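You operate a simulated robot arm through the tools that you are given. There is no shell and no other tool.

You run a simulated robot arm. Do the job below in one go: nothing can be reset, and whatever is moved stays where it is left.

JOB
Dress the sixth stub, then the second stub, then the seventh stub to length with the emery block.
Fine: stroke each end till the stub screen shows 0.000 MM over; stroke no other stub, fingers off the burrs; last, lay the block on the block rest. Set down upright: emery block.
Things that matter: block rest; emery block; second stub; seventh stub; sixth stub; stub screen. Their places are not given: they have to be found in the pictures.

It is judged by the outcome, as a careful person would: the job done as asked, and still so three seconds after it is handed in. It fails if anything else is knocked over, pushed out of place, dropped, spilled or broken.

ROBOT AND FRAMES
A 7-joint arm with a two-finger parallel gripper, fixed in place. Base frame: the origin is on the floor under the middle of its stand, x ahead of it, y to its left, z up. Readings come in mm, rad, newtons and seconds.
With the tool pointing down near the work surface it reaches from about 100 to 660 mm from the base axis. Its first joint turns from -1.152 to 1.152 rad. Payload 1.57 kg.
The tool frame sits at the grasp point between the pads (the TCP): z along the fingers, y along the line on which they close. The tips reach 30 mm beyond it. The gripper opens to 80 mm. The fingers are 17 mm wide and 12 mm thick; the gripper's body (40 by 82 mm) begins 80 mm behind the TCP.
Orientation is told as [roll, pitch, yaw] about the base's x, y, z axes, in that order, counted from this pose: with the fingers straight down and closing along the base's y, the tool's x points along the base's -x, its y along +y and its z along -z.

CONTROLS
- The arm moves only by the tool drive_tool. Its argument "commands" is one flat list of numbers, 6 for each row, row after row: the shift along the tool's x, y, z in units of 200 mm (1.0 is 200 mm), then the turn, a rotation vector about the tool's x, y, z in units of 60 degrees (1.0 is 60 degrees). In form: [tx, ty, tz, wx, wy, wz, tx, ty, tz, wx, wy, wz, ...]. A call has 1 to 20 rows; each row is the pose to reach, as a shift and turn from the pose commanded when the call began, along the tool's axes at that moment. "fingers" is the opening, from 0 (shut) to 1 (fully open), set as the call begins (left out, the last holds). A call with a number of a shift or a turn outside -1 to 1 is refused whole. A row lasts 0.2 s, in which the tool goes at most 50 mm and 0.15 rad; a call with a longer step from one row to the next is refused whole, and so is a gripper value outside its range. A pose out of reach is approached as far as the arm can. The call stops where the force on the tool passes 50 N (or 10 N more than at its start, if that is more) or the arm is blocked; 0.2 s more then pass. The fingers move at their own pace (about 72 mm/s each) and stop on an object; they squeeze with about 37 N. The grip force told is the motor's: it shows also when the fingers shut on nothing. Time passes only in rows, and 0.2 s behind the last, so rows that repeat a pose let the fingers close. The reply holds the time, the measured pose of the TCP, the force on the tool along the base axes, the opening and the grip force, in the units named above and with some noise, with the torque about the TCP (base axes, N m) and any sound that the robot's microphone picked up.
- Cameras (640 x 400 px; columns grow to the right, rows downward): "scene" is fixed at [77.1, 438.8, 1420.5]; the picture's right is [-0.63, -0.78, 0.00], its down [-0.47, 0.38, -0.80] and it looks along [0.62, -0.50, -0.61] (base axes); focal length 226 px, centre (320, 200). "wrist" rides on the gripper at [72, -7, -122] in the tool frame; the picture's right is [0.09, 1.00, 0.00], its down [-0.84, 0.08, -0.54] and it looks along [-0.54, 0.05, 0.84] (tool axes); focal length 238 px, centre (320, 200).
- capture(camera): a new picture of that camera. No time passes.
- probe_pixels(camera, pixels): there is no depth. For up to 12 entries [column, row, z] of the newest picture of that camera ("zoom" is the newest enlarged one), the place [x, y] in the base frame at which the ray of that pixel passes the height z, good to about 2 mm, but the place of the scene camera against the robot may be out by one fixed shift of up to 18 mm in any direction. No time passes.
- close_up(camera, box): a new picture of the part [left, top, right, bottom] of that camera's present view, enlarged. No time passes.
- close_job(): hands the job in; it is judged then, once.

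Leave the gripper open and the arm clear of the work at the hand-in unless told otherwise.

The tools are called as a command line: name --argument value ..., lists and objects as JSON in quotes. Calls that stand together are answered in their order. drive_tool: Moves the arm, as the interface text tells. Its arguments: {"type":"object","properties":{"commands":{"type":"array","items":{"type":"number"}},"fingers":{"type":"number"}},"required":["commands"]} The other tools are called the same way: capture (camera) takes a picture; probe_pixels (camera, pixels) gives the place at which the rays of pixels pass given heights; close_up (camera, box) takes an enlarged picture of a part of a camera's view; close_job () hands the job in.

At the start:

```text
time_s: 0.0
tool_pos: [443.4, 116.3, 1126.6]
ee_rot: [-0.001, -0.001, 0.0]
wrist_force: [-0.9, 0.4, 0.6]
moment: [-0.02, 0.02, 0.0]
width: 80.0
gripper_force: 0.1
```

scene: 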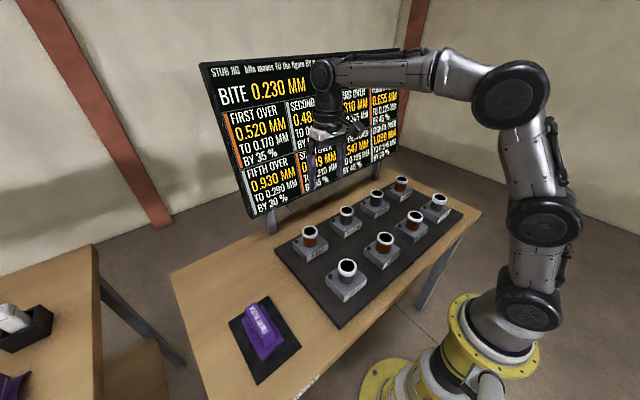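
wrist: 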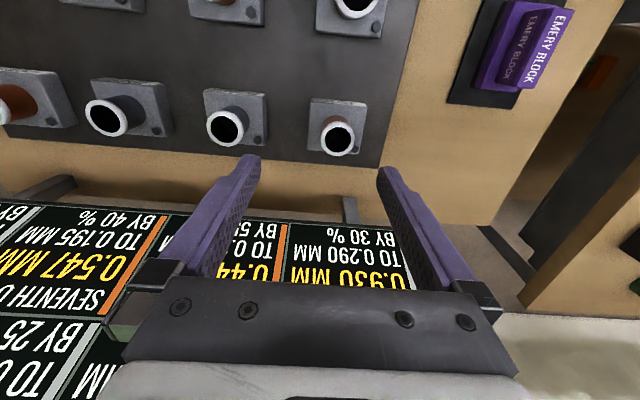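

I see a table with eight stubs on a dark mat, a purple emery block on its rest, and a screen behind. First I take enlarged views of the screen, the stubs and the block.

close_up --camera "scene" --box '[200, 40, 410, 220]'

close_up --camera "scene" --box '[270, 160, 480, 310]'

close_up --camera "scene" --box '[210, 270, 330, 390]'

close_up --camera "wrist" --box '[0, 0, 640, 200]'

```text
2.22 times, centred on (305, 130) of scene
```

zoom: 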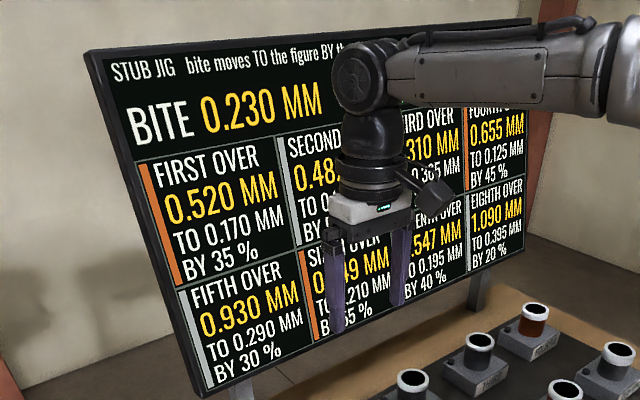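

```text
2.67 times, centred on (375, 235) of scene
```

zoom: 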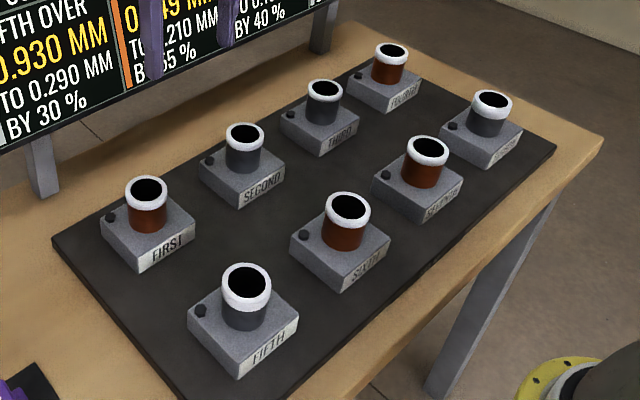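

```text
3.33 times, centred on (270, 330) of scene
```

zoom: 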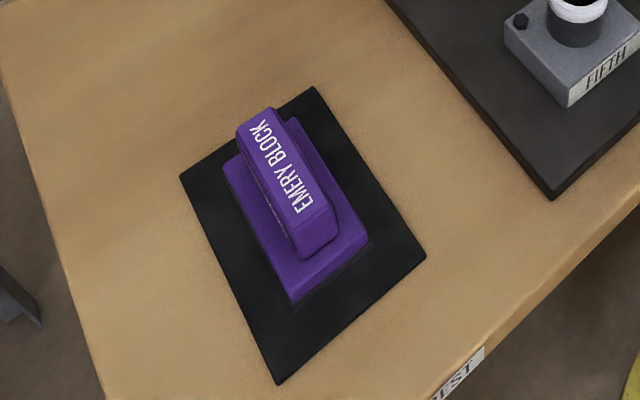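

```text
1.00 times, centred on (320, 100) of wrist (not enlarged: the box is as wide or as high as the picture)
```

zoom: 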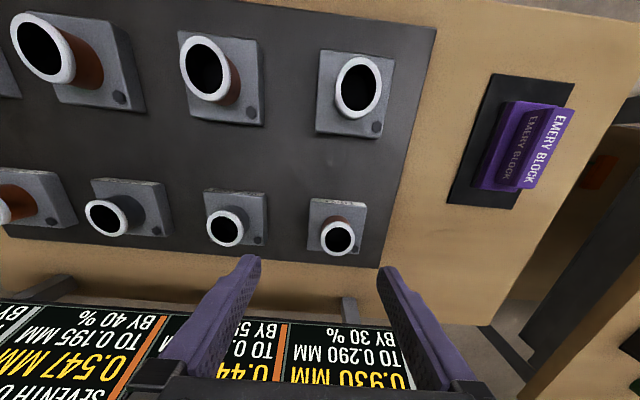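

The figures are partly hidden by the arm, and heights are unknown. I probe the block rest corners in the newest zoom (wrist) at two heights, e.g. (497,75), (447,200), and the matching corners in the scene, e.g. rest corners near scene (302,347) and (268,296), so as to triangulate the table height.

probe_pixels --camera "zoom" --pixels '[[497, 75, 700], [497, 75, 800], [447, 200, 700], [447, 200, 800], [380, 266, 700], [380, 266, 800], [515, 210, 700], [515, 210, 800]]'

probe_pixels --camera "scene" --pixels '[[301.8, 347.1, 700], [301.8, 347.1, 800], [268.2, 296, 700], [268.2, 296, 800], [228, 323.4, 700], [228, 323.4, 800], [339, 329.4, 700], [339, 329.4, 800]]'

```text
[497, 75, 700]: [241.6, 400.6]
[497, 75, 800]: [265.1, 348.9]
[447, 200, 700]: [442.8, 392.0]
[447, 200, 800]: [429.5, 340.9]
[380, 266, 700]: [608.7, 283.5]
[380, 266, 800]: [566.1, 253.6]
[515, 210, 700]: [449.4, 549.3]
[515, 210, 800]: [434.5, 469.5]
```

```text
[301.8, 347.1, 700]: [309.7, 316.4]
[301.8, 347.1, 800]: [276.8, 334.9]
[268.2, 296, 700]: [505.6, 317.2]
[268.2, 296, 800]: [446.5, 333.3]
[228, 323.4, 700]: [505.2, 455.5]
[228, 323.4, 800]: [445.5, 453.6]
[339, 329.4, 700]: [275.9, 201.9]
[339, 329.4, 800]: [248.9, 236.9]
```

Table is near z≈800. I now move the arm toward the block's side (+y, toward base), away from the screen, to read the whole screen and view the block.

drive_tool --commands '[0.094, 0.153, 0.06, 0, 0, 0, 0.188, 0.306, 0.12, 0, 0, 0, 0.282, 0.46, 0.18, 0, 0, 0, 0.376, 0.613, 0.24, 0, 0, 0, 0.47, 0.766, 0.3, 0, 0, 0, 0.565, 0.92, 0.36, 0, 0, 0, 0.565, 0.92, 0.36, 0, 0, 0]' --fingers 1

capture --camera "scene"

capture --camera "wrist"

```text
time_s: 1.6
tool_pos: [331.5, 301.0, 1053.3]
ee_rot: [0.0, -0.001, 0.0]
wrist_force: [-0.5, -0.2, -0.4]
moment: [0.04, -0.02, 0.0]
width: 80.1
gripper_force: 0.1
```

```text
taken
```

scene: 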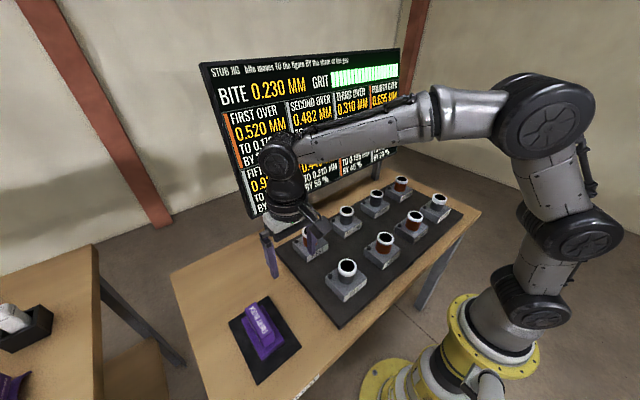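

```text
taken
```

wrist: 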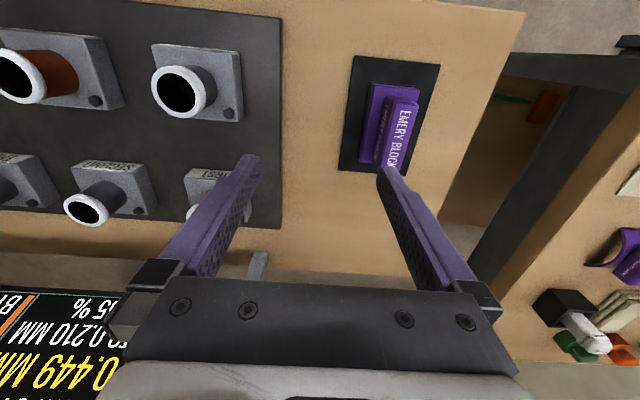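

The screen also has a GRIT gauge. I zoom into the screen to read it all.

close_up --camera "scene" --box '[195, 50, 305, 120]'

close_up --camera "scene" --box '[290, 40, 410, 120]'

close_up --camera "scene" --box '[300, 120, 410, 190]'

close_up --camera "wrist" --box '[300, 20, 480, 190]'

```text
5.71 times, centred on (250, 85) of scene
```

zoom: 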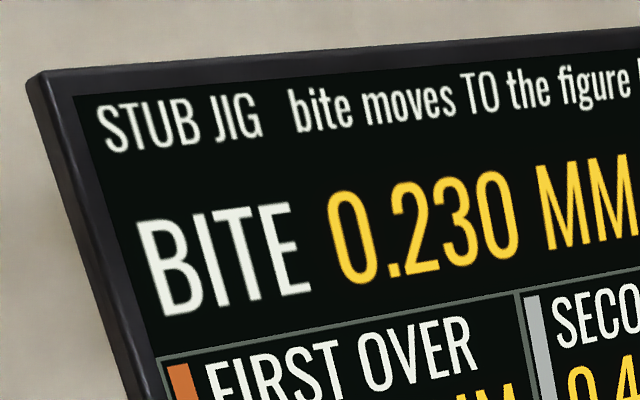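

```text
5.00 times, centred on (350, 80) of scene
```

zoom: 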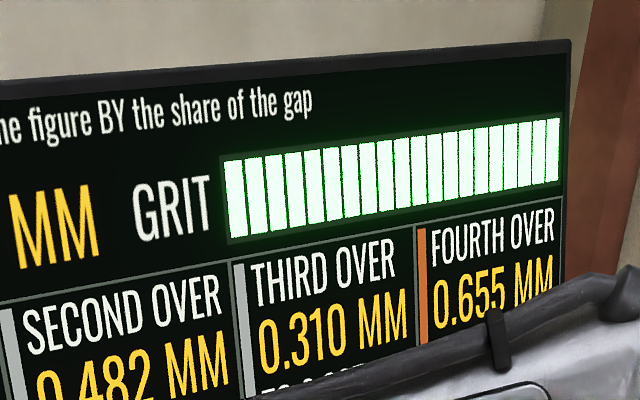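

```text
5.71 times, centred on (355, 155) of scene
```

zoom: 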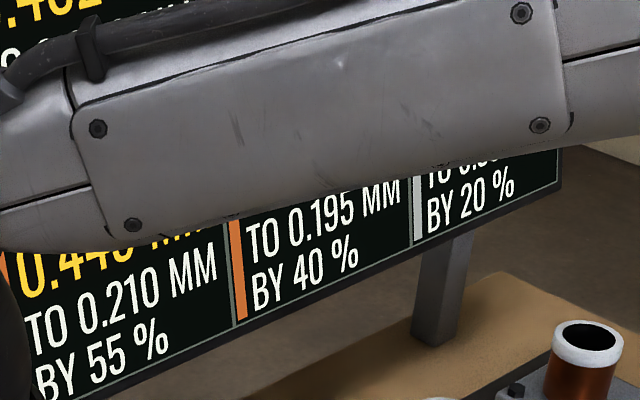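

```text
2.35 times, centred on (390, 105) of wrist
```

zoom: 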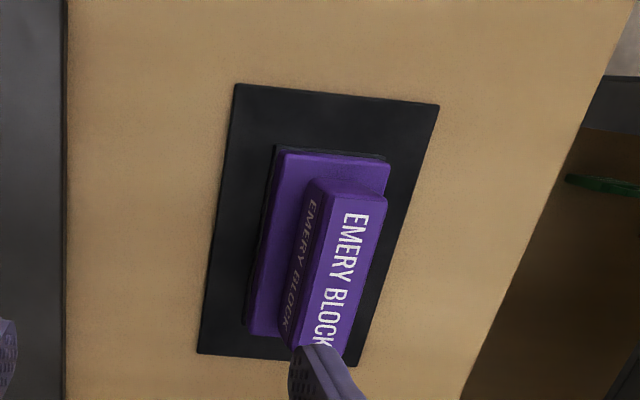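

I read: bite 0.230; sixth goes to 0.210 by 55%, seventh to 0.195 by 40%. Now I probe the block rest corners in this zoom (235,83), (440,104), (358,367), (197,353) for triangulation against the earlier wrist view.

probe_pixels --camera "zoom" --pixels '[[235, 83, 800], [235, 83, 700], [440, 104, 800], [440, 104, 700], [358, 367, 800], [358, 367, 700], [197, 353, 800], [197, 353, 700]]'

```text
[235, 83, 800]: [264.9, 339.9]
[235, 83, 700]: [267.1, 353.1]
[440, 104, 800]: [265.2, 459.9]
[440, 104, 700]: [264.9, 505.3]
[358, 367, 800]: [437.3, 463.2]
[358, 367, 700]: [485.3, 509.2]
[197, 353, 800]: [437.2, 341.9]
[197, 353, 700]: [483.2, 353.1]
```

Table height comes out near z≈808 and rest centre near (349, 398). I move over nearer the block for a closer view.

drive_tool --commands '[0.1, 0.124, 0.066, 0, 0, 0, 0.2, 0.248, 0.132, 0, 0, 0, 0.3, 0.372, 0.2, 0, 0, 0, 0.405, 0.495, 0.265, 0, 0, 0, 0.405, 0.495, 0.265, 0, 0, 0]' --fingers 1

capture --camera "wrist"

close_up --camera "wrist" --box '[220, 50, 420, 230]'

capture --camera "scene"

```text
time_s: 2.8
tool_pos: [249.9, 398.7, 1001.5]
ee_rot: [0.0, 0.0, -0.001]
wrist_force: [-0.7, -0.9, -0.4]
moment: [0.02, 0.02, -0.03]
width: 80.0
gripper_force: 0.0
```

```text
taken
```

wrist: 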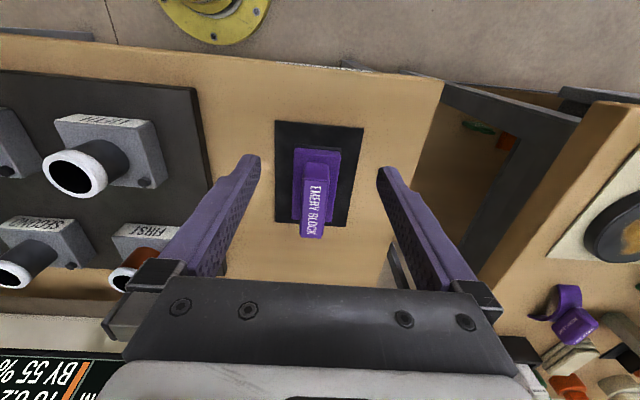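

```text
2.22 times, centred on (320, 140) of wrist
```

zoom: 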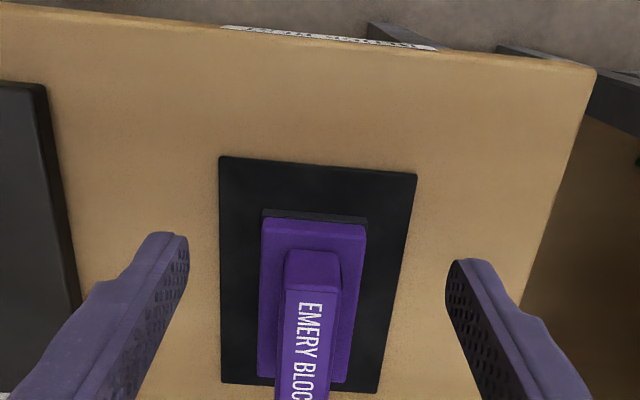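

```text
taken
```

scene: 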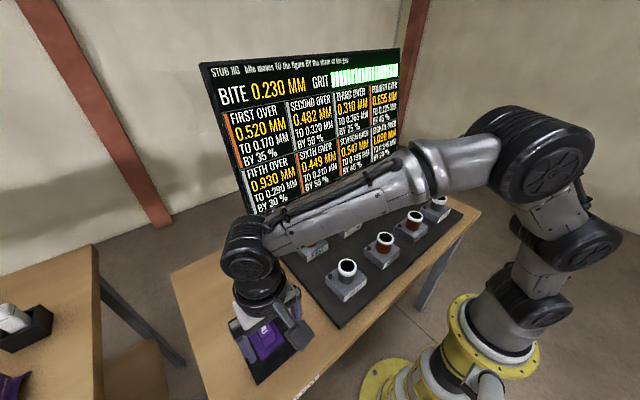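

The screen is fully visible now. I zoom to read second, sixth and seventh entries exactly, and probe the block in a wrist zoom.

close_up --camera "scene" --box '[280, 85, 405, 165]'

close_up --camera "scene" --box '[225, 130, 400, 215]'

close_up --camera "wrist" --box '[250, 110, 390, 250]'

probe_pixels --camera "wrist" --pixels '[[274.7, 120.2, 808], [363.5, 128.5, 808], [346, 227, 808], [274.7, 120.2, 850], [363.5, 128.5, 850], [346, 227, 850]]'

```text
5.00 times, centred on (342, 125) of scene
```

zoom: 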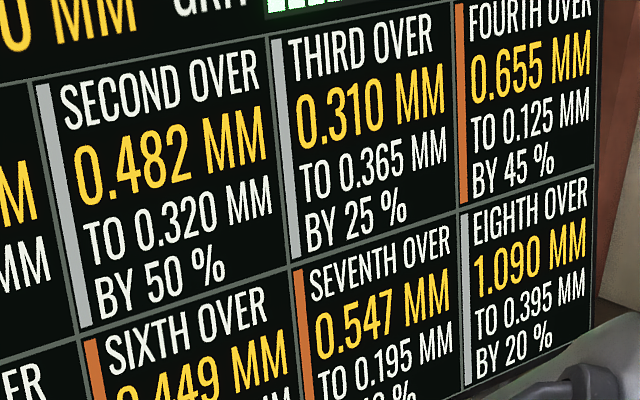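

```text
3.66 times, centred on (312, 172) of scene
```

zoom: 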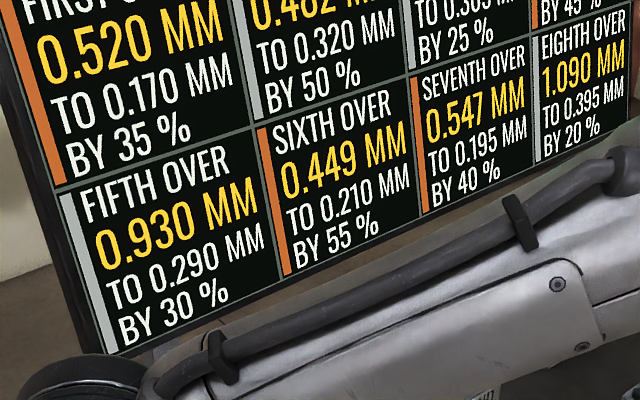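

```text
2.86 times, centred on (320, 180) of wrist
```

zoom: 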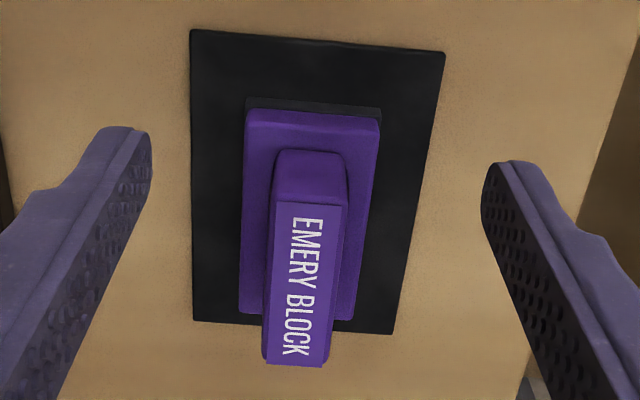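

```text
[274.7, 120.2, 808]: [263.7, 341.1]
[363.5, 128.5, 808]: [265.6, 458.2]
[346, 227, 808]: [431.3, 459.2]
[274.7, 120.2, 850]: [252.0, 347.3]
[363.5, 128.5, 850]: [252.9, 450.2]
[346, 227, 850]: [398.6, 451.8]
```

Calculation: each stroke takes off the bite, then the bite moves by the share: sixth 0.230+0.219=0.449 (two strokes), and second and seventh should also come out with two strokes each. I'll check after every stroke. Now I probe the block's edges in this wrist zoom: abrasive back corners (246,98),(381,108), front corners (240,322),(350,332), handle top corners (275,203),(349,208),(327,366),(266,362).

probe_pixels --camera "zoom" --pixels '[[246, 98, 804], [381, 108, 804], [247, 110, 820], [380, 117, 820], [240, 322, 804], [350, 332, 804], [277, 152, 830], [343, 155, 830], [275, 203, 870], [349, 208, 870], [327, 366, 870], [266, 362, 870]]'

probe_pixels --camera "zoom" --pixels '[[275, 203, 860], [349, 208, 860], [327, 366, 860], [266, 362, 860], [275, 203, 880], [349, 208, 880], [327, 366, 880], [266, 362, 880]]'

```text
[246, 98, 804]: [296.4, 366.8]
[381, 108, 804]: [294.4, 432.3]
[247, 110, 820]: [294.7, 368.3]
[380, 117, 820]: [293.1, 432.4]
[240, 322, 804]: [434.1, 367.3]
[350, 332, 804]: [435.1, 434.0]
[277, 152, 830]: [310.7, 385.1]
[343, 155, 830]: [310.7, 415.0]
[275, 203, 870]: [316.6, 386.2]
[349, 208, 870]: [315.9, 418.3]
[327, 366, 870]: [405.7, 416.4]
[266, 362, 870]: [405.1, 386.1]
```

```text
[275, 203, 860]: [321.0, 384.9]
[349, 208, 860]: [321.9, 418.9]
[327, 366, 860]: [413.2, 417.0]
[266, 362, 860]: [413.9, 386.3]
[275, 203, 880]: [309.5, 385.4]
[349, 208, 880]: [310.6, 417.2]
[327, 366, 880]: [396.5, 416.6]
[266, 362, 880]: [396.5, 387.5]
```

Handle is about 31 mm wide at y≈402, running along x. I need its heights, so I tilt the tool about 0.6 rad to look more level at the block's end from behind.

drive_tool --commands '[0.025, 0, 0.06, 0, -0.115, 0, 0.05, 0, 0.12, 0, -0.23, 0, 0.075, 0, 0.18, 0, -0.345, 0, 0.1, 0, 0.24, 0, -0.46, 0, 0.125, 0, 0.3, 0, -0.573, 0, 0.125, 0, 0.3, 0, -0.573, 0]' --fingers 1

capture --camera "wrist"

close_up --camera "wrist" --box '[240, 120, 400, 280]'

```text
time_s: 4.2
tool_pos: [304.0, 360.6, 941.6]
ee_rot: [0.001, -0.602, -0.001]
wrist_force: [-0.6, -0.6, 0.5]
moment: [0.01, -0.01, 0.02]
width: 80.2
gripper_force: 0.0
out of reach, approached as far as the arm can: row 2, 3, 4, 5, 6
```

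```text
taken
```

wrist: 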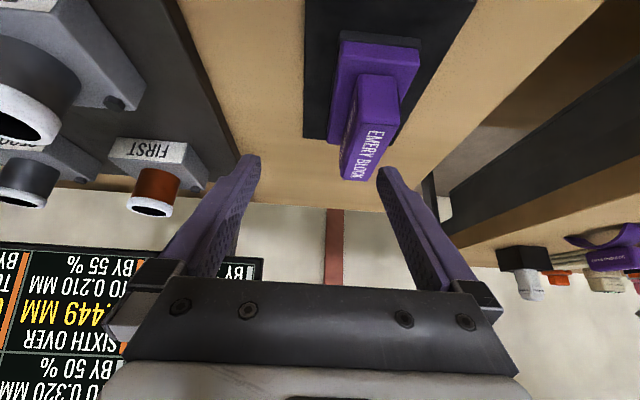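

```text
2.50 times, centred on (320, 200) of wrist
```

zoom: 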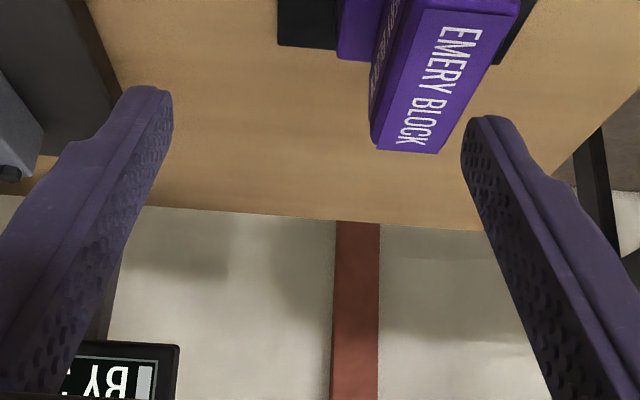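

The pose stopped at (304,361,942), but this is another useful viewpoint. I zoom on the block here.

close_up --camera "wrist" --box '[290, 10, 450, 200]'

```text
2.11 times, centred on (370, 105) of wrist
```

zoom: 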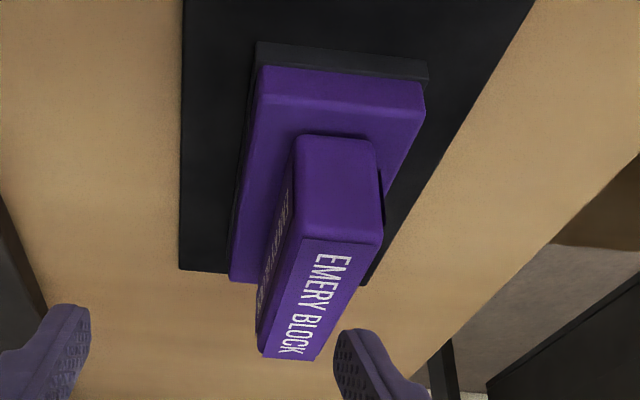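

I probe the same features here: abrasive back corners (257,42),(428,62), handle back-top corners (302,238),(382,245), handle front-top (262,357),(325,361), handle back-bottom (297,138),(372,143), base front-left (229,281).

probe_pixels --camera "zoom" --pixels '[[257, 42, 804], [428, 62, 804], [302, 238, 860], [382, 245, 860], [262, 357, 860], [325, 361, 860], [302, 238, 880], [382, 245, 880], [262, 357, 880], [325, 361, 880], [297, 138, 830], [372, 143, 830]]'

probe_pixels --camera "zoom" --pixels '[[229, 281, 804], [229, 281, 830], [262, 66, 804], [262, 66, 820], [425, 82, 804], [425, 82, 820], [262, 95, 820], [262, 95, 840], [297, 138, 820], [372, 143, 820], [297, 138, 840], [372, 143, 840]]'

```text
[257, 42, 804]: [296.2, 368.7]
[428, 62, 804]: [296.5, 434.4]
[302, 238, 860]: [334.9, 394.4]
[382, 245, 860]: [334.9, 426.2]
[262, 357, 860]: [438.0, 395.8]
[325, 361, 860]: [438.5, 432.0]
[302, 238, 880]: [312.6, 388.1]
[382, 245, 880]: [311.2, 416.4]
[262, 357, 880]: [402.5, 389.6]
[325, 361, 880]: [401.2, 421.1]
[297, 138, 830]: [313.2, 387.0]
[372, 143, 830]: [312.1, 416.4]
```

```text
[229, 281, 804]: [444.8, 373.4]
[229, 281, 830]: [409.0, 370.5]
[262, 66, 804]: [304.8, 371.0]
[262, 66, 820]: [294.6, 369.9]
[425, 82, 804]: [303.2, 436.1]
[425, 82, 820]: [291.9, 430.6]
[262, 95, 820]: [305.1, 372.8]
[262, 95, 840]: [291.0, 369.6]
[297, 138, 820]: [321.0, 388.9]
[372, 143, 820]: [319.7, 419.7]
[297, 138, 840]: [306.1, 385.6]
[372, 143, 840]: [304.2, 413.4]
```

Block: centre ≈(350,400), base top z≈834, handle top z≈884, base 110×66, handle 82×30 along x. Now I level the tool again and then map the stubs with the wrist camera.

drive_tool --commands '[-0.055, 0, -0.035, 0, 0.115, 0, -0.11, 0, -0.07, 0, 0.23, 0, -0.164, 0, -0.106, 0, 0.345, 0, -0.218, 0, -0.142, 0, 0.46, 0, -0.273, 0, -0.177, 0, 0.573, 0, -0.273, 0, -0.177, 0, 0.573, 0]' --fingers 1

```text
time_s: 5.6
tool_pos: [326.7, 358.5, 1000.9]
ee_rot: [0.0, 0.001, 0.002]
wrist_force: [-0.1, -0.1, -0.2]
moment: [0.04, 0.01, 0.01]
width: 79.8
gripper_force: 0.1
```

Level again at (327,359,1001). Now I go over the stub side, around (300,158,1080), to view the stubs.

drive_tool --commands '[0.022, -0.166, -0.066, 0, 0, 0, 0.045, -0.333, -0.132, 0, 0, 0, 0.067, -0.5, -0.2, 0, 0, 0, 0.09, -0.666, -0.264, 0, 0, 0, 0.112, -0.833, -0.33, 0, 0, 0, 0.135, -1.0, -0.395, 0, 0, 0, 0.135, -1.0, -0.395, 0, 0, 0]' --fingers 1

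capture --camera "wrist"

close_up --camera "wrist" --box '[0, 0, 320, 200]'

close_up --camera "wrist" --box '[160, 0, 480, 200]'

```text
time_s: 7.2
tool_pos: [300.0, 159.4, 1082.1]
ee_rot: [-0.001, 0.001, 0.0]
wrist_force: [0.4, -0.8, 0.1]
moment: [0.0, 0.02, -0.02]
width: 79.9
gripper_force: 0.1
```

```text
taken
```

wrist: 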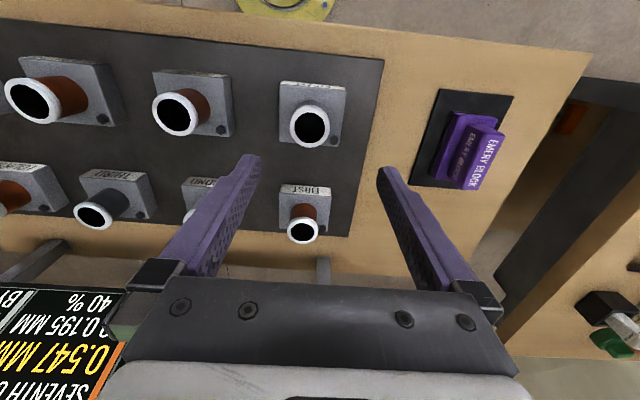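

```text
2.00 times, centred on (160, 100) of wrist
```

zoom: 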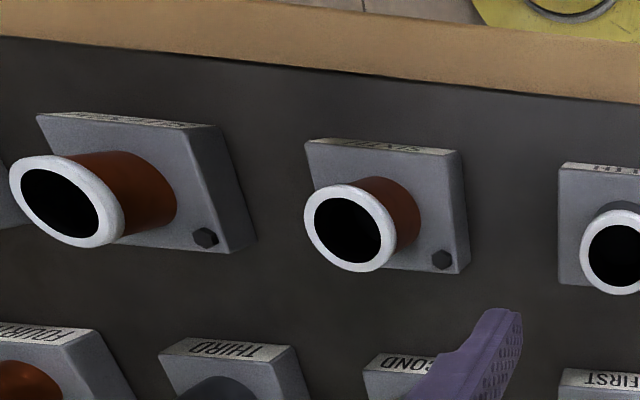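

```text
2.00 times, centred on (320, 100) of wrist
```

zoom: 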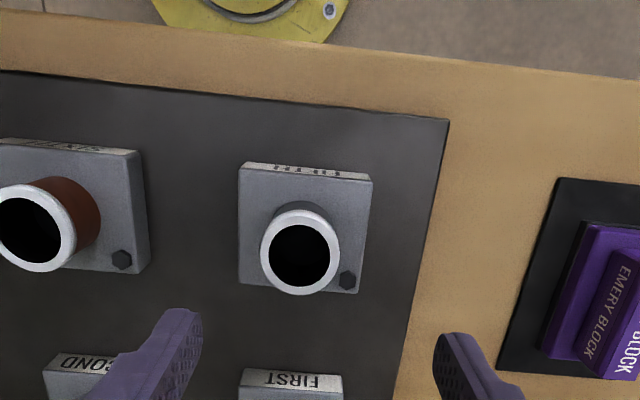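

I probe the rim centres here at two heights: sixth (175,114), seventh (33.5,100), fifth (310,126), first (303,229), third (93,216).

probe_pixels --camera "wrist" --pixels '[[175.2, 114, 860], [175.2, 114, 900], [33.5, 100.3, 860], [33.5, 100.3, 900], [310, 126, 860], [310, 126, 900], [303, 229, 860], [303, 229, 900], [93, 216, 860], [93, 216, 900]]'

drive_tool --commands '[0, -0.2, 0, 0, 0, 0, 0, -0.4, 0, 0, 0, 0, 0, -0.6, 0, 0, 0, 0, 0, -0.8, 0, 0, 0, 0, 0, -1.0, 0, 0, 0, 0, 0, -1.0, 0, 0, 0, 0]' --fingers 1

capture --camera "wrist"

close_up --camera "wrist" --box '[160, 50, 480, 250]'

```text
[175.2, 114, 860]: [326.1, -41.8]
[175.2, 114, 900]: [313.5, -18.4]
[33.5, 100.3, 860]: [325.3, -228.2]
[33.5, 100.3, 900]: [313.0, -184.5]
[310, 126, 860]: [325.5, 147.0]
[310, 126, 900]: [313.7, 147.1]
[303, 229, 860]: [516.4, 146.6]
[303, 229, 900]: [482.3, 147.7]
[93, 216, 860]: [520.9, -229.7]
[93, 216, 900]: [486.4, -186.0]
```

```text
time_s: 8.6
tool_pos: [301.7, -40.4, 1081.7]
ee_rot: [-0.001, 0.0, -0.001]
wrist_force: [-0.3, 0.5, 0.6]
moment: [-0.03, 0.02, 0.0]
width: 80.0
gripper_force: 0.0
```

```text
taken
```

wrist: 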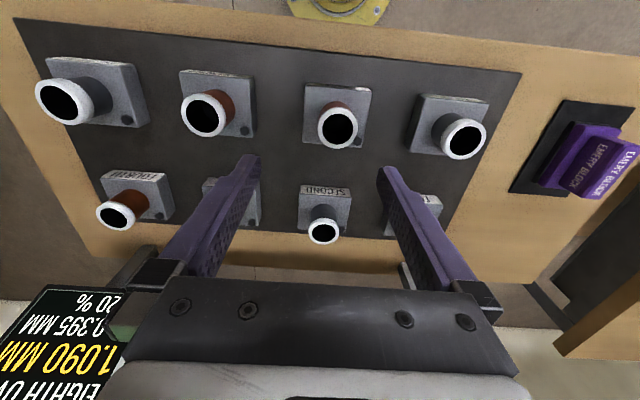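

```text
2.00 times, centred on (320, 150) of wrist
```

zoom: 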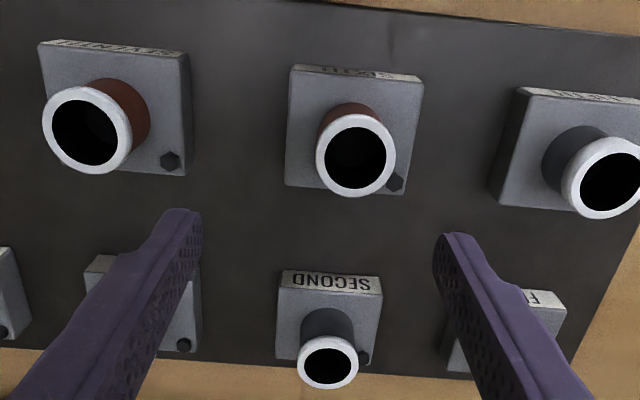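

Now from above the sixth and second. I probe rim centres in this zoom: sixth (356,156.5), seventh (87,130), second (328,362), fifth (606,177).

probe_pixels --camera "zoom" --pixels '[[356, 156.5, 860], [356, 156.5, 900], [87, 130, 860], [87, 130, 900], [328, 362.5, 860], [328, 362.5, 900], [606, 177, 860], [606, 177, 900], [316, 156, 880], [396, 158, 880], [356, 115, 880], [356, 198, 880]]'

```text
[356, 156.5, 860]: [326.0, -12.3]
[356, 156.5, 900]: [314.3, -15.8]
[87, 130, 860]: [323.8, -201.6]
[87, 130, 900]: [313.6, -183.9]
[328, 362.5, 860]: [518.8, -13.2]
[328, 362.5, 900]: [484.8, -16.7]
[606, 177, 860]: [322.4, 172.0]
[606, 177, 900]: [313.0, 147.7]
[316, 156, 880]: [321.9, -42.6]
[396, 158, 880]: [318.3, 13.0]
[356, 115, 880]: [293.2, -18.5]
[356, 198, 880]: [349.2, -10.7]
```

Rim tops are at z≈902: sixth ≈(313,-16), second ≈(484,-16.5), seventh ≈(313,-183.5), fifth ≈(313,147). Now I travel back to the block at height.

drive_tool --commands '[-0.048, 0.2, 0, 0, 0, 0, -0.096, 0.4, 0, 0, 0, 0, -0.144, 0.6, 0, 0, 0, 0, -0.192, 0.8, 0, 0, 0, 0, -0.24, 1.0, 0, 0, 0, 0]' --fingers 1

drive_tool --commands '[0, 0.2, 0.04, 0, 0, 0, 0, 0.4, 0.08, 0, 0, 0, 0, 0.6, 0.12, 0, 0, 0, 0, 0.8, 0.16, 0, 0, 0, 0, 1.0, 0.2, 0, 0, 0]' --fingers 1

```text
time_s: 9.8
tool_pos: [348.8, 160.8, 1079.2]
ee_rot: [0.001, 0.001, -0.002]
wrist_force: [0.9, 0.1, 0.2]
moment: [0.0, 0.02, -0.02]
width: 80.1
gripper_force: 0.0
```

```text
time_s: 11.0
tool_pos: [349.2, 356.9, 1038.4]
ee_rot: [-0.001, 0.0, 0.001]
wrist_force: [-0.2, 0.1, 0.6]
moment: [0.01, 0.02, -0.02]
width: 80.0
gripper_force: 0.1
```

At (349,357,1038). I shift to y≈401 and drop to z≈960, then check alignment with the wrist camera.

drive_tool --commands '[0, 0.11, 0.13, 0, 0, 0, 0, 0.215, 0.26, 0, 0, 0, 0, 0.215, 0.39, 0, 0, 0, 0, 0.215, 0.39, 0, 0, 0, 0, 0.215, 0.39, 0, 0, 0]' --fingers 1

capture --camera "wrist"

close_up --camera "scene" --box '[190, 230, 350, 380]'

```text
time_s: 12.2
tool_pos: [348.9, 402.6, 961.7]
ee_rot: [0.001, 0.001, 0.001]
wrist_force: [0.0, -0.5, -0.1]
moment: [0.02, 0.0, 0.04]
width: 80.0
gripper_force: 0.1
```

```text
taken
```

wrist: 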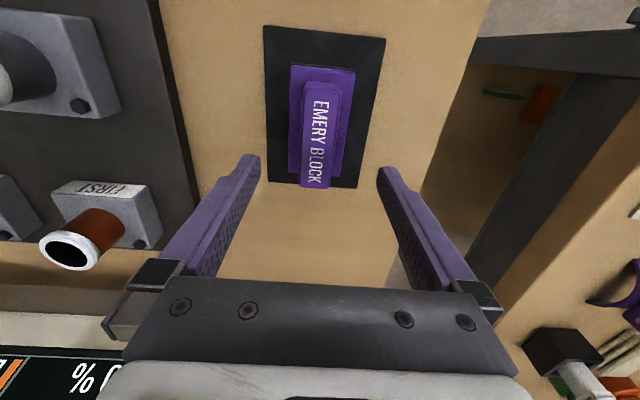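

```text
2.67 times, centred on (270, 305) of scene
```

zoom: 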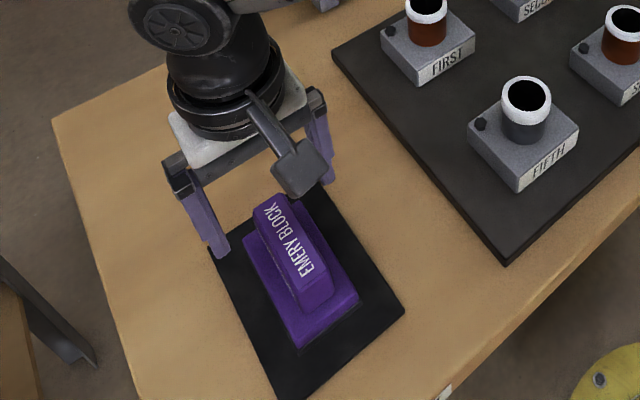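

The block lies between the fingers' lanes. I zoom once more to confirm handle corners before descending.

close_up --camera "wrist" --box '[250, 20, 400, 200]'

```text
2.22 times, centred on (325, 110) of wrist
```

zoom: 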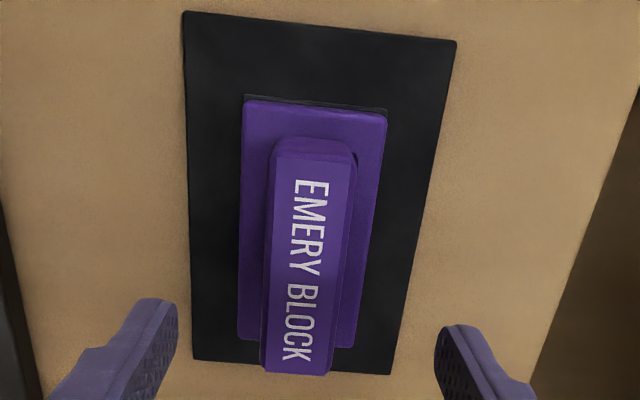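

probe_pixels --camera "zoom" --pixels '[[273, 153, 884], [357, 160, 884], [262, 366, 884], [327, 374, 884], [241, 340, 834], [355, 347, 834], [243, 97, 804], [388, 110, 804]]'

```text
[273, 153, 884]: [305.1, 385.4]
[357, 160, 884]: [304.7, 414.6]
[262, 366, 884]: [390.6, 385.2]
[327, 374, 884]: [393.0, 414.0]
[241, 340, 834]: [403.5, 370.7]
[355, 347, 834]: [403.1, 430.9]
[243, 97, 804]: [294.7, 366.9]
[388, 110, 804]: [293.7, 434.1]
```

Handle centre is y≈400, x≈349, so I shift -2 mm in y and descend to z≈868 with open fingers (tips at ≈838, above the base top at ≈834).

drive_tool --commands '[0, -0.01, 0.1, 0, 0, 0, 0, -0.01, 0.2, 0, 0, 0, 0, -0.01, 0.3, 0, 0, 0, 0, -0.01, 0.38, 0, 0, 0, 0, -0.01, 0.43, 0, 0, 0, 0, -0.01, 0.46, 0, 0, 0, 0, -0.01, 0.46, 0, 0, 0]' --fingers 1

capture --camera "wrist"

close_up --camera "scene" --box '[210, 270, 330, 370]'

```text
time_s: 13.8
tool_pos: [346.5, 399.1, 871.0]
ee_rot: [-0.001, -0.001, 0.001]
wrist_force: [0.1, 0.1, 0.9]
moment: [0.01, 0.02, -0.05]
width: 80.1
gripper_force: 0.1
```

```text
taken
```

wrist: 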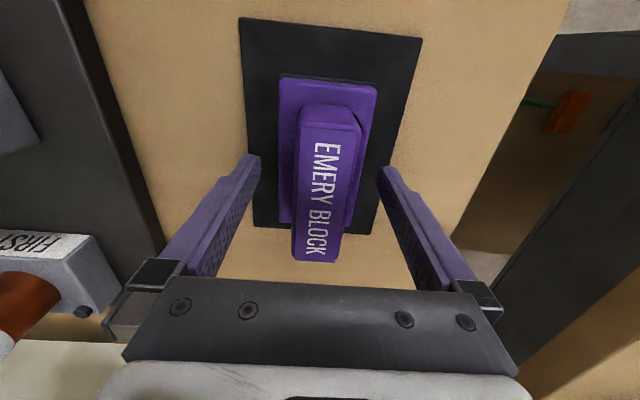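

```text
4.00 times, centred on (270, 320) of scene
```

zoom: 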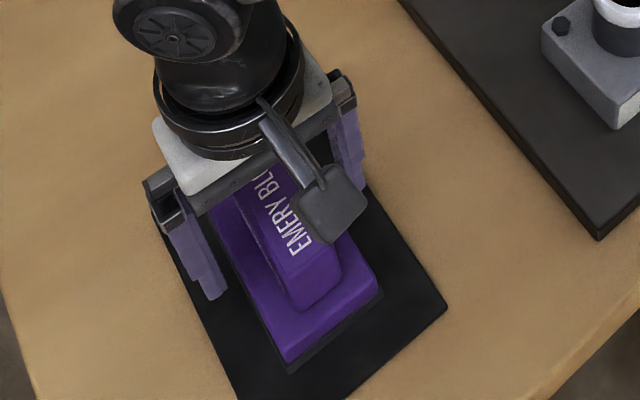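

Fingers straddle the handle at z≈871 with no contact. I close the fingers on the handle.

drive_tool --commands '[0, 0, 0, 0, 0, 0, 0, 0, 0, 0, 0, 0, 0, 0, 0, 0, 0, 0, 0, 0, 0, 0, 0, 0, 0, 0, 0, 0, 0, 0]' --fingers 0

```text
time_s: 15.0
tool_pos: [348.1, 398.6, 871.3]
ee_rot: [0.001, 0.0, -0.002]
wrist_force: [0.3, 1.2, -1.2]
moment: [0.04, -0.07, 0.06]
width: 32.0
gripper_force: 37.4
```

Gripped at 32.0 mm width, 37 N. I lift the block straight up about 160 mm.

drive_tool --commands '[0, 0, -0.05, 0, 0, 0, 0, 0, -0.15, 0, 0, 0, 0, 0, -0.3, 0, 0, 0, 0, 0, -0.45, 0, 0, 0, 0, 0, -0.6, 0, 0, 0, 0, 0, -0.75, 0, 0, 0, 0, 0, -0.8, 0, 0, 0, 0, 0, -0.8, 0, 0, 0]' --fingers 0

capture --camera "wrist"

close_up --camera "scene" --box '[200, 200, 360, 340]'

```text
time_s: 16.8
tool_pos: [347.8, 401.0, 1030.0]
ee_rot: [0.001, -0.001, 0.001]
wrist_force: [-0.6, 0.8, -1.9]
moment: [-0.02, -0.02, 0.01]
width: 31.6
gripper_force: 36.5
```

```text
taken
```

wrist: 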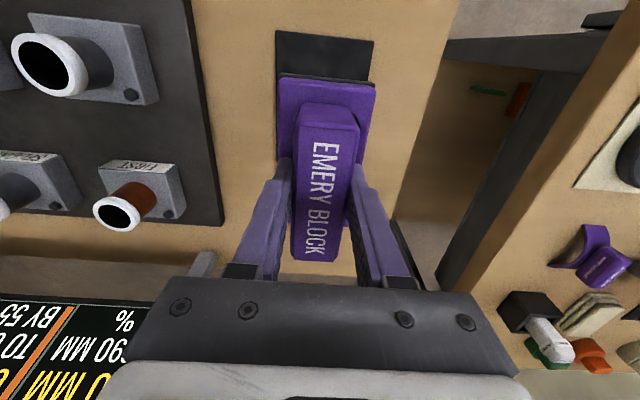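

```text
2.86 times, centred on (280, 270) of scene
```

zoom: 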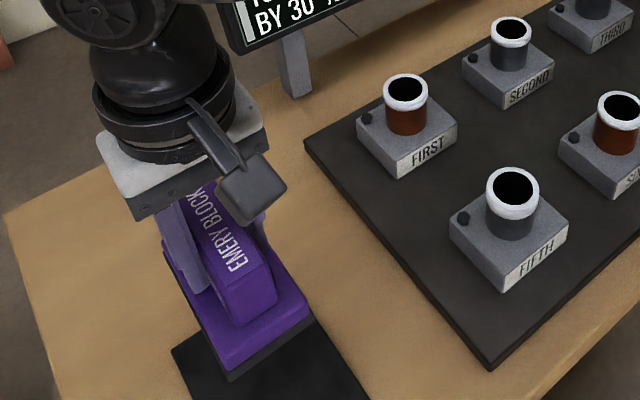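

Block lifted, hangs level, weighs about 2 N. Its underside is ≈67 mm below the TCP. I carry it at this height (underside ≈963, rims ≈902) toward the sixth stub.

drive_tool --commands '[0, -0.15, 0, 0, 0, 0, 0.03, -0.35, 0, 0, 0, 0, 0.06, -0.57, 0, 0, 0, 0, 0.1, -0.79, 0, 0, 0, 0, 0.15, -1.0, 0, 0, 0, 0]' --fingers 0

drive_tool --commands '[0, -0.2, 0, 0, 0, 0, 0, -0.42, 0, 0, 0, 0, 0, -0.64, 0, 0, 0, 0, 0.01, -0.84, 0, 0, 0, 0, 0.025, -1.0, 0, 0, 0, 0, 0.025, -1.0, 0, 0, 0, 0]' --fingers 0

capture --camera "wrist"

capture --camera "scene"

```text
time_s: 18.0
tool_pos: [317.8, 200.7, 1031.6]
ee_rot: [0.001, 0.0, -0.002]
wrist_force: [0.4, -0.3, -1.3]
moment: [-0.01, 0.01, 0.02]
width: 31.4
gripper_force: 37.3
```

```text
time_s: 19.4
tool_pos: [311.1, -1.5, 1027.2]
ee_rot: [0.001, 0.002, -0.001]
wrist_force: [0.0, -0.4, -1.8]
moment: [0.01, 0.0, 0.02]
width: 31.7
gripper_force: 36.9
```

```text
taken
```

wrist: 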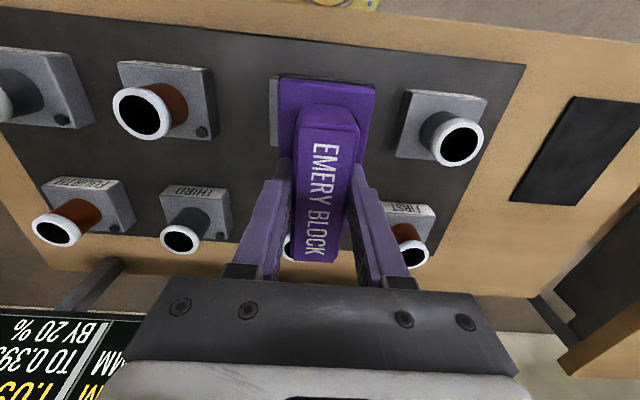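

```text
taken
```

scene: 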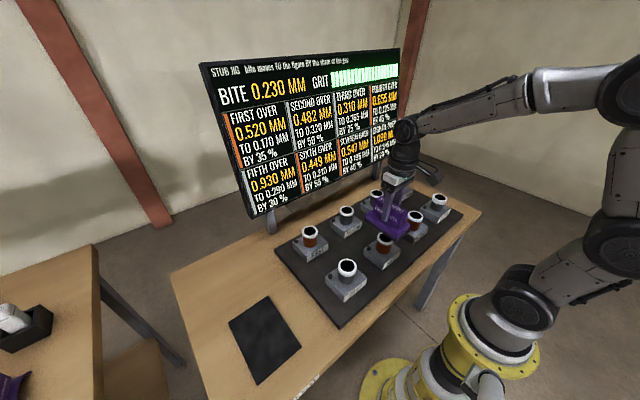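

I check via scene probes that the sixth stub's rim at scene (385,241) agrees with my location, and zoom the scene there.

probe_pixels --camera "scene" --pixels '[[385, 238, 902], [348, 266, 902], [310, 232, 902], [346, 212, 902], [383, 213, 963], [414.5, 217, 902]]'

close_up --camera "scene" --box '[320, 170, 460, 280]'

```text
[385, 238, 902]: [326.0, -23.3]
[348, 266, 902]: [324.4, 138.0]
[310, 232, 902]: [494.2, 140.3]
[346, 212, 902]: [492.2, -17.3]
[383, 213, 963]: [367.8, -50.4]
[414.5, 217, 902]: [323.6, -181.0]
```

```text
3.64 times, centred on (390, 225) of scene
```

zoom: 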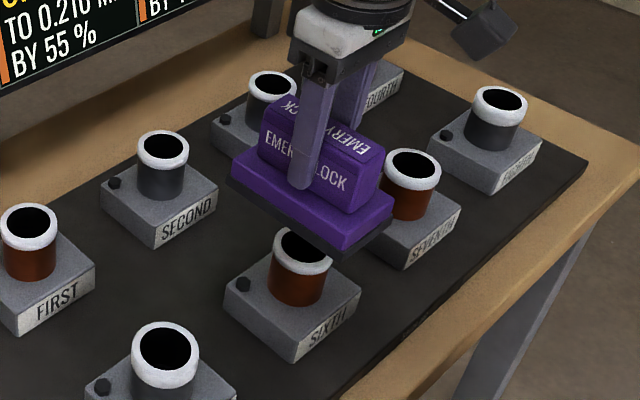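

Scene positions agree with a fixed shift of about (+11,-6). I move to y offset +25 from the sixth (y≈9) and lower to z≈978 (underside ≈911), still clear.

drive_tool --commands '[0, 0.045, 0.05, 0, 0, 0, 0, 0.045, 0.12, 0, 0, 0, 0, 0.045, 0.19, 0, 0, 0, 0, 0.045, 0.24, 0, 0, 0, 0, 0.045, 0.26, 0, 0, 0, 0, 0.045, 0.26, 0, 0, 0]' --fingers 0

close_up --camera "scene" --box '[320, 170, 460, 280]'

```text
time_s: 20.8
tool_pos: [312.0, 9.1, 978.0]
ee_rot: [-0.001, 0.001, 0.0]
wrist_force: [0.7, -0.6, -1.2]
moment: [-0.01, -0.05, -0.01]
width: 31.7
gripper_force: 36.8
```

```text
3.64 times, centred on (390, 225) of scene
```

zoom: 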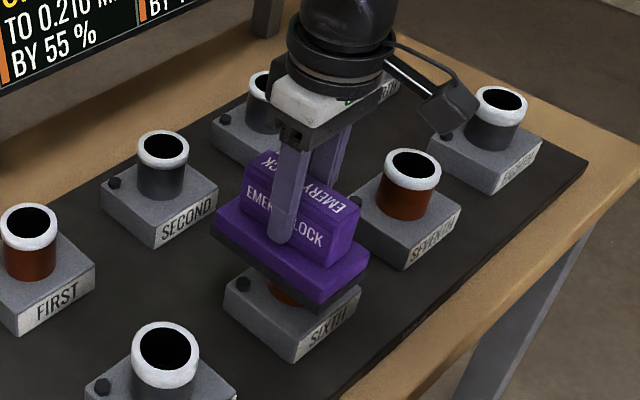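

The block hovers just above the sixth. I lower 4 mm and read the force.

drive_tool --commands '[0, 0, 0.01, 0, 0, 0, 0, 0, 0.02, 0, 0, 0, 0, 0, 0.02, 0, 0, 0]' --fingers 0

```text
time_s: 21.6
tool_pos: [311.9, 7.9, 973.9]
ee_rot: [0.0, 0.0, 0.001]
wrist_force: [0.1, -0.1, -2.9]
moment: [0.0, 0.0, -0.01]
width: 31.7
gripper_force: 36.8
```

No contact yet (force only the weight). I lower 2 mm more.

drive_tool --commands '[0, 0, 0.005, 0, 0, 0, 0, 0, 0.01, 0, 0, 0, 0, 0, 0.01, 0, 0, 0]' --fingers 0

```text
time_s: 22.4
tool_pos: [312.9, 8.5, 972.6]
ee_rot: [-0.001, 0.001, 0.0]
wrist_force: [-0.4, 0.5, -2.2]
moment: [0.0, -0.04, -0.02]
width: 31.7
gripper_force: 36.7
```

Still no contact. Another 2 mm down.

drive_tool --commands '[0, 0, 0.005, 0, 0, 0, 0, 0, 0.01, 0, 0, 0, 0, 0, 0.01, 0, 0, 0]' --fingers 0

```text
time_s: 23.2
tool_pos: [312.2, 8.3, 971.0]
ee_rot: [0.0, -0.001, 0.001]
wrist_force: [0.4, -0.1, -2.4]
moment: [-0.02, -0.04, 0.01]
width: 32.0
gripper_force: 37.4
```

Still free. Another 1.6 mm down.

drive_tool --commands '[0, 0, 0.004, 0, 0, 0, 0, 0, 0.008, 0, 0, 0, 0, 0, 0.008, 0, 0, 0]' --fingers 0

close_up --camera "scene" --box '[340, 190, 430, 260]'

```text
time_s: 24.0
tool_pos: [311.8, 8.7, 969.6]
ee_rot: [0.0, 0.0, -0.001]
wrist_force: [-4.5, 1.7, 9.9]
moment: [-0.16, 0.35, -0.11]
width: 31.6
gripper_force: 36.7
```

```text
5.71 times, centred on (385, 225) of scene
```

zoom: 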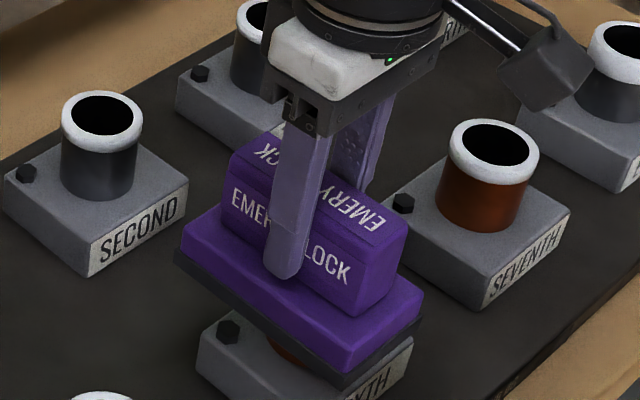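

Contact made (about +10 N at z≈969.6). Now one stroke: slide 50 mm along -y at this height, then lift 20 mm.

drive_tool --commands '[0, -0.03, 0, 0, 0, 0, 0, -0.06, 0, 0, 0, 0, 0, -0.09, 0, 0, 0, 0, 0, -0.12, 0, 0, 0, 0, 0, -0.15, 0, 0, 0, 0, 0, -0.18, 0, 0, 0, 0, 0, -0.21, 0, 0, 0, 0, 0, -0.24, 0, 0, 0, 0, 0, -0.25, 0, 0, 0, 0, 0, -0.25, -0.05, 0, 0, 0, 0, -0.25, -0.1, 0, 0, 0]' --fingers 0

close_up --camera "scene" --box '[200, 50, 400, 215]'

close_up --camera "scene" --box '[320, 170, 460, 280]'

```text
time_s: 26.4
tool_pos: [312.6, -41.4, 989.1]
ee_rot: [0.0, 0.001, -0.001]
wrist_force: [0.0, 0.5, -2.3]
moment: [0.03, 0.02, -0.02]
width: 31.8
gripper_force: 36.9
```

```text
2.42 times, centred on (300, 132) of scene
```

zoom: 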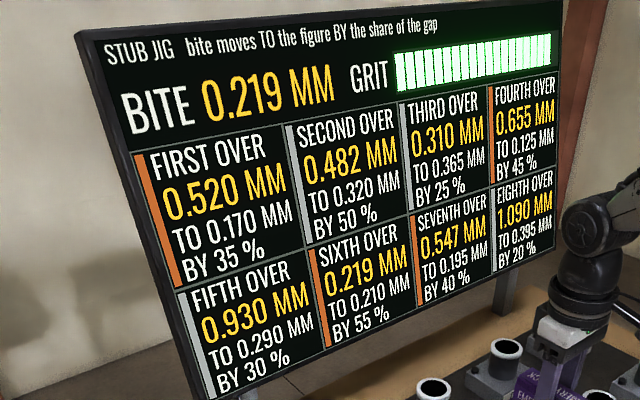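

```text
3.64 times, centred on (390, 225) of scene
```

zoom: 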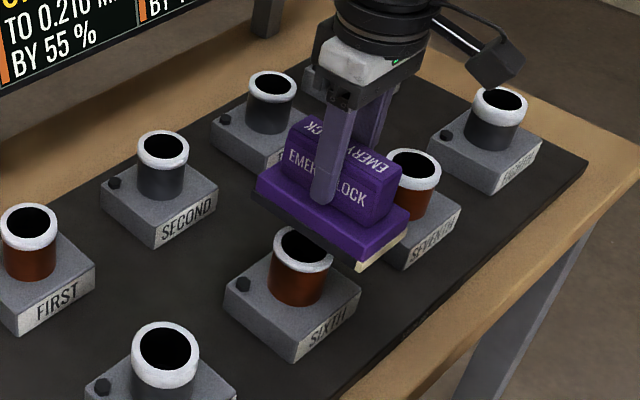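

The stroke counted: sixth 0.449→0.219, bite 0.219, as predicted. I check the grit gauge and the block before the next stroke.

close_up --camera "scene" --box '[300, 45, 410, 115]'

close_up --camera "scene" --box '[360, 190, 430, 240]'

```text
5.71 times, centred on (355, 80) of scene
```

zoom: 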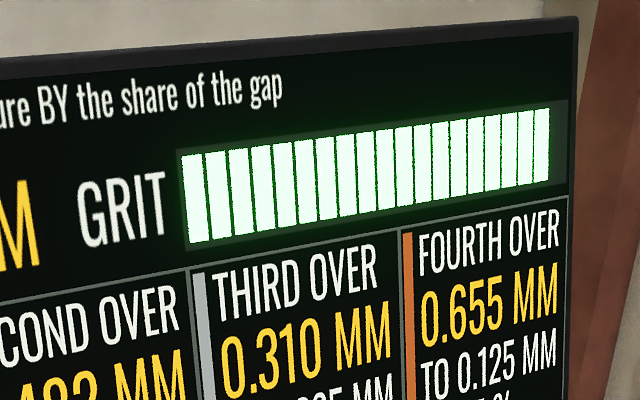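

```text
8.00 times, centred on (395, 215) of scene
```

zoom: 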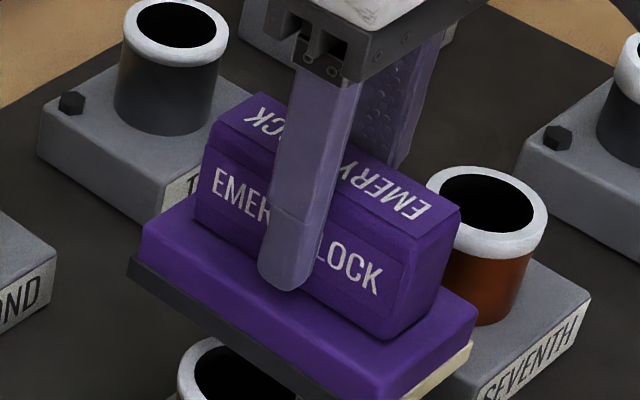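

The grit lost one bar for one stroke. There's a pale strip at the near end of the abrasive; I look with the wrist camera before continuing.

close_up --camera "wrist" --box '[240, 50, 400, 190]'

```text
2.86 times, centred on (320, 120) of wrist
```

zoom: 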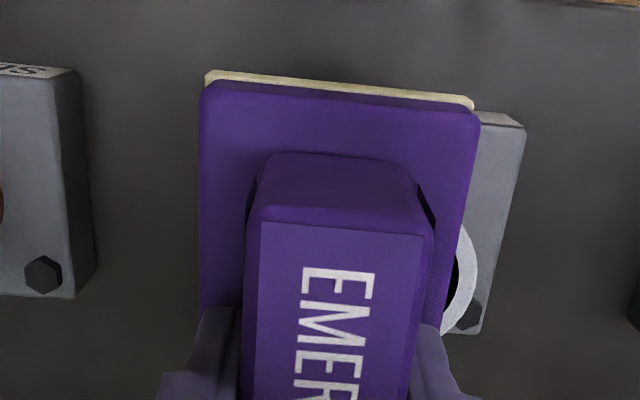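

The pale part looks like a wear indicator; the block itself sits unchanged in the grip. Second stroke on the sixth: back to the start side at height, lower to the same contact height.

drive_tool --commands '[0, 0.1, 0, 0, 0, 0, 0, 0.2, 0, 0, 0, 0, 0, 0.25, 0, 0, 0, 0, 0, 0.25, 0.04, 0, 0, 0, 0, 0.25, 0.07, 0, 0, 0, 0, 0.25, 0.085, 0, 0, 0, 0, 0.25, 0.093, 0, 0, 0, 0, 0.25, 0.097, 0, 0, 0, 0, 0.25, 0.099, 0, 0, 0, 0, 0.25, 0.099, 0, 0, 0]' --fingers 0

```text
time_s: 28.6
tool_pos: [312.6, 8.7, 969.8]
ee_rot: [-0.002, -0.003, 0.0]
wrist_force: [-3.6, 2.3, 11.1]
moment: [-0.14, 0.31, -0.06]
width: 31.7
gripper_force: 37.0
```

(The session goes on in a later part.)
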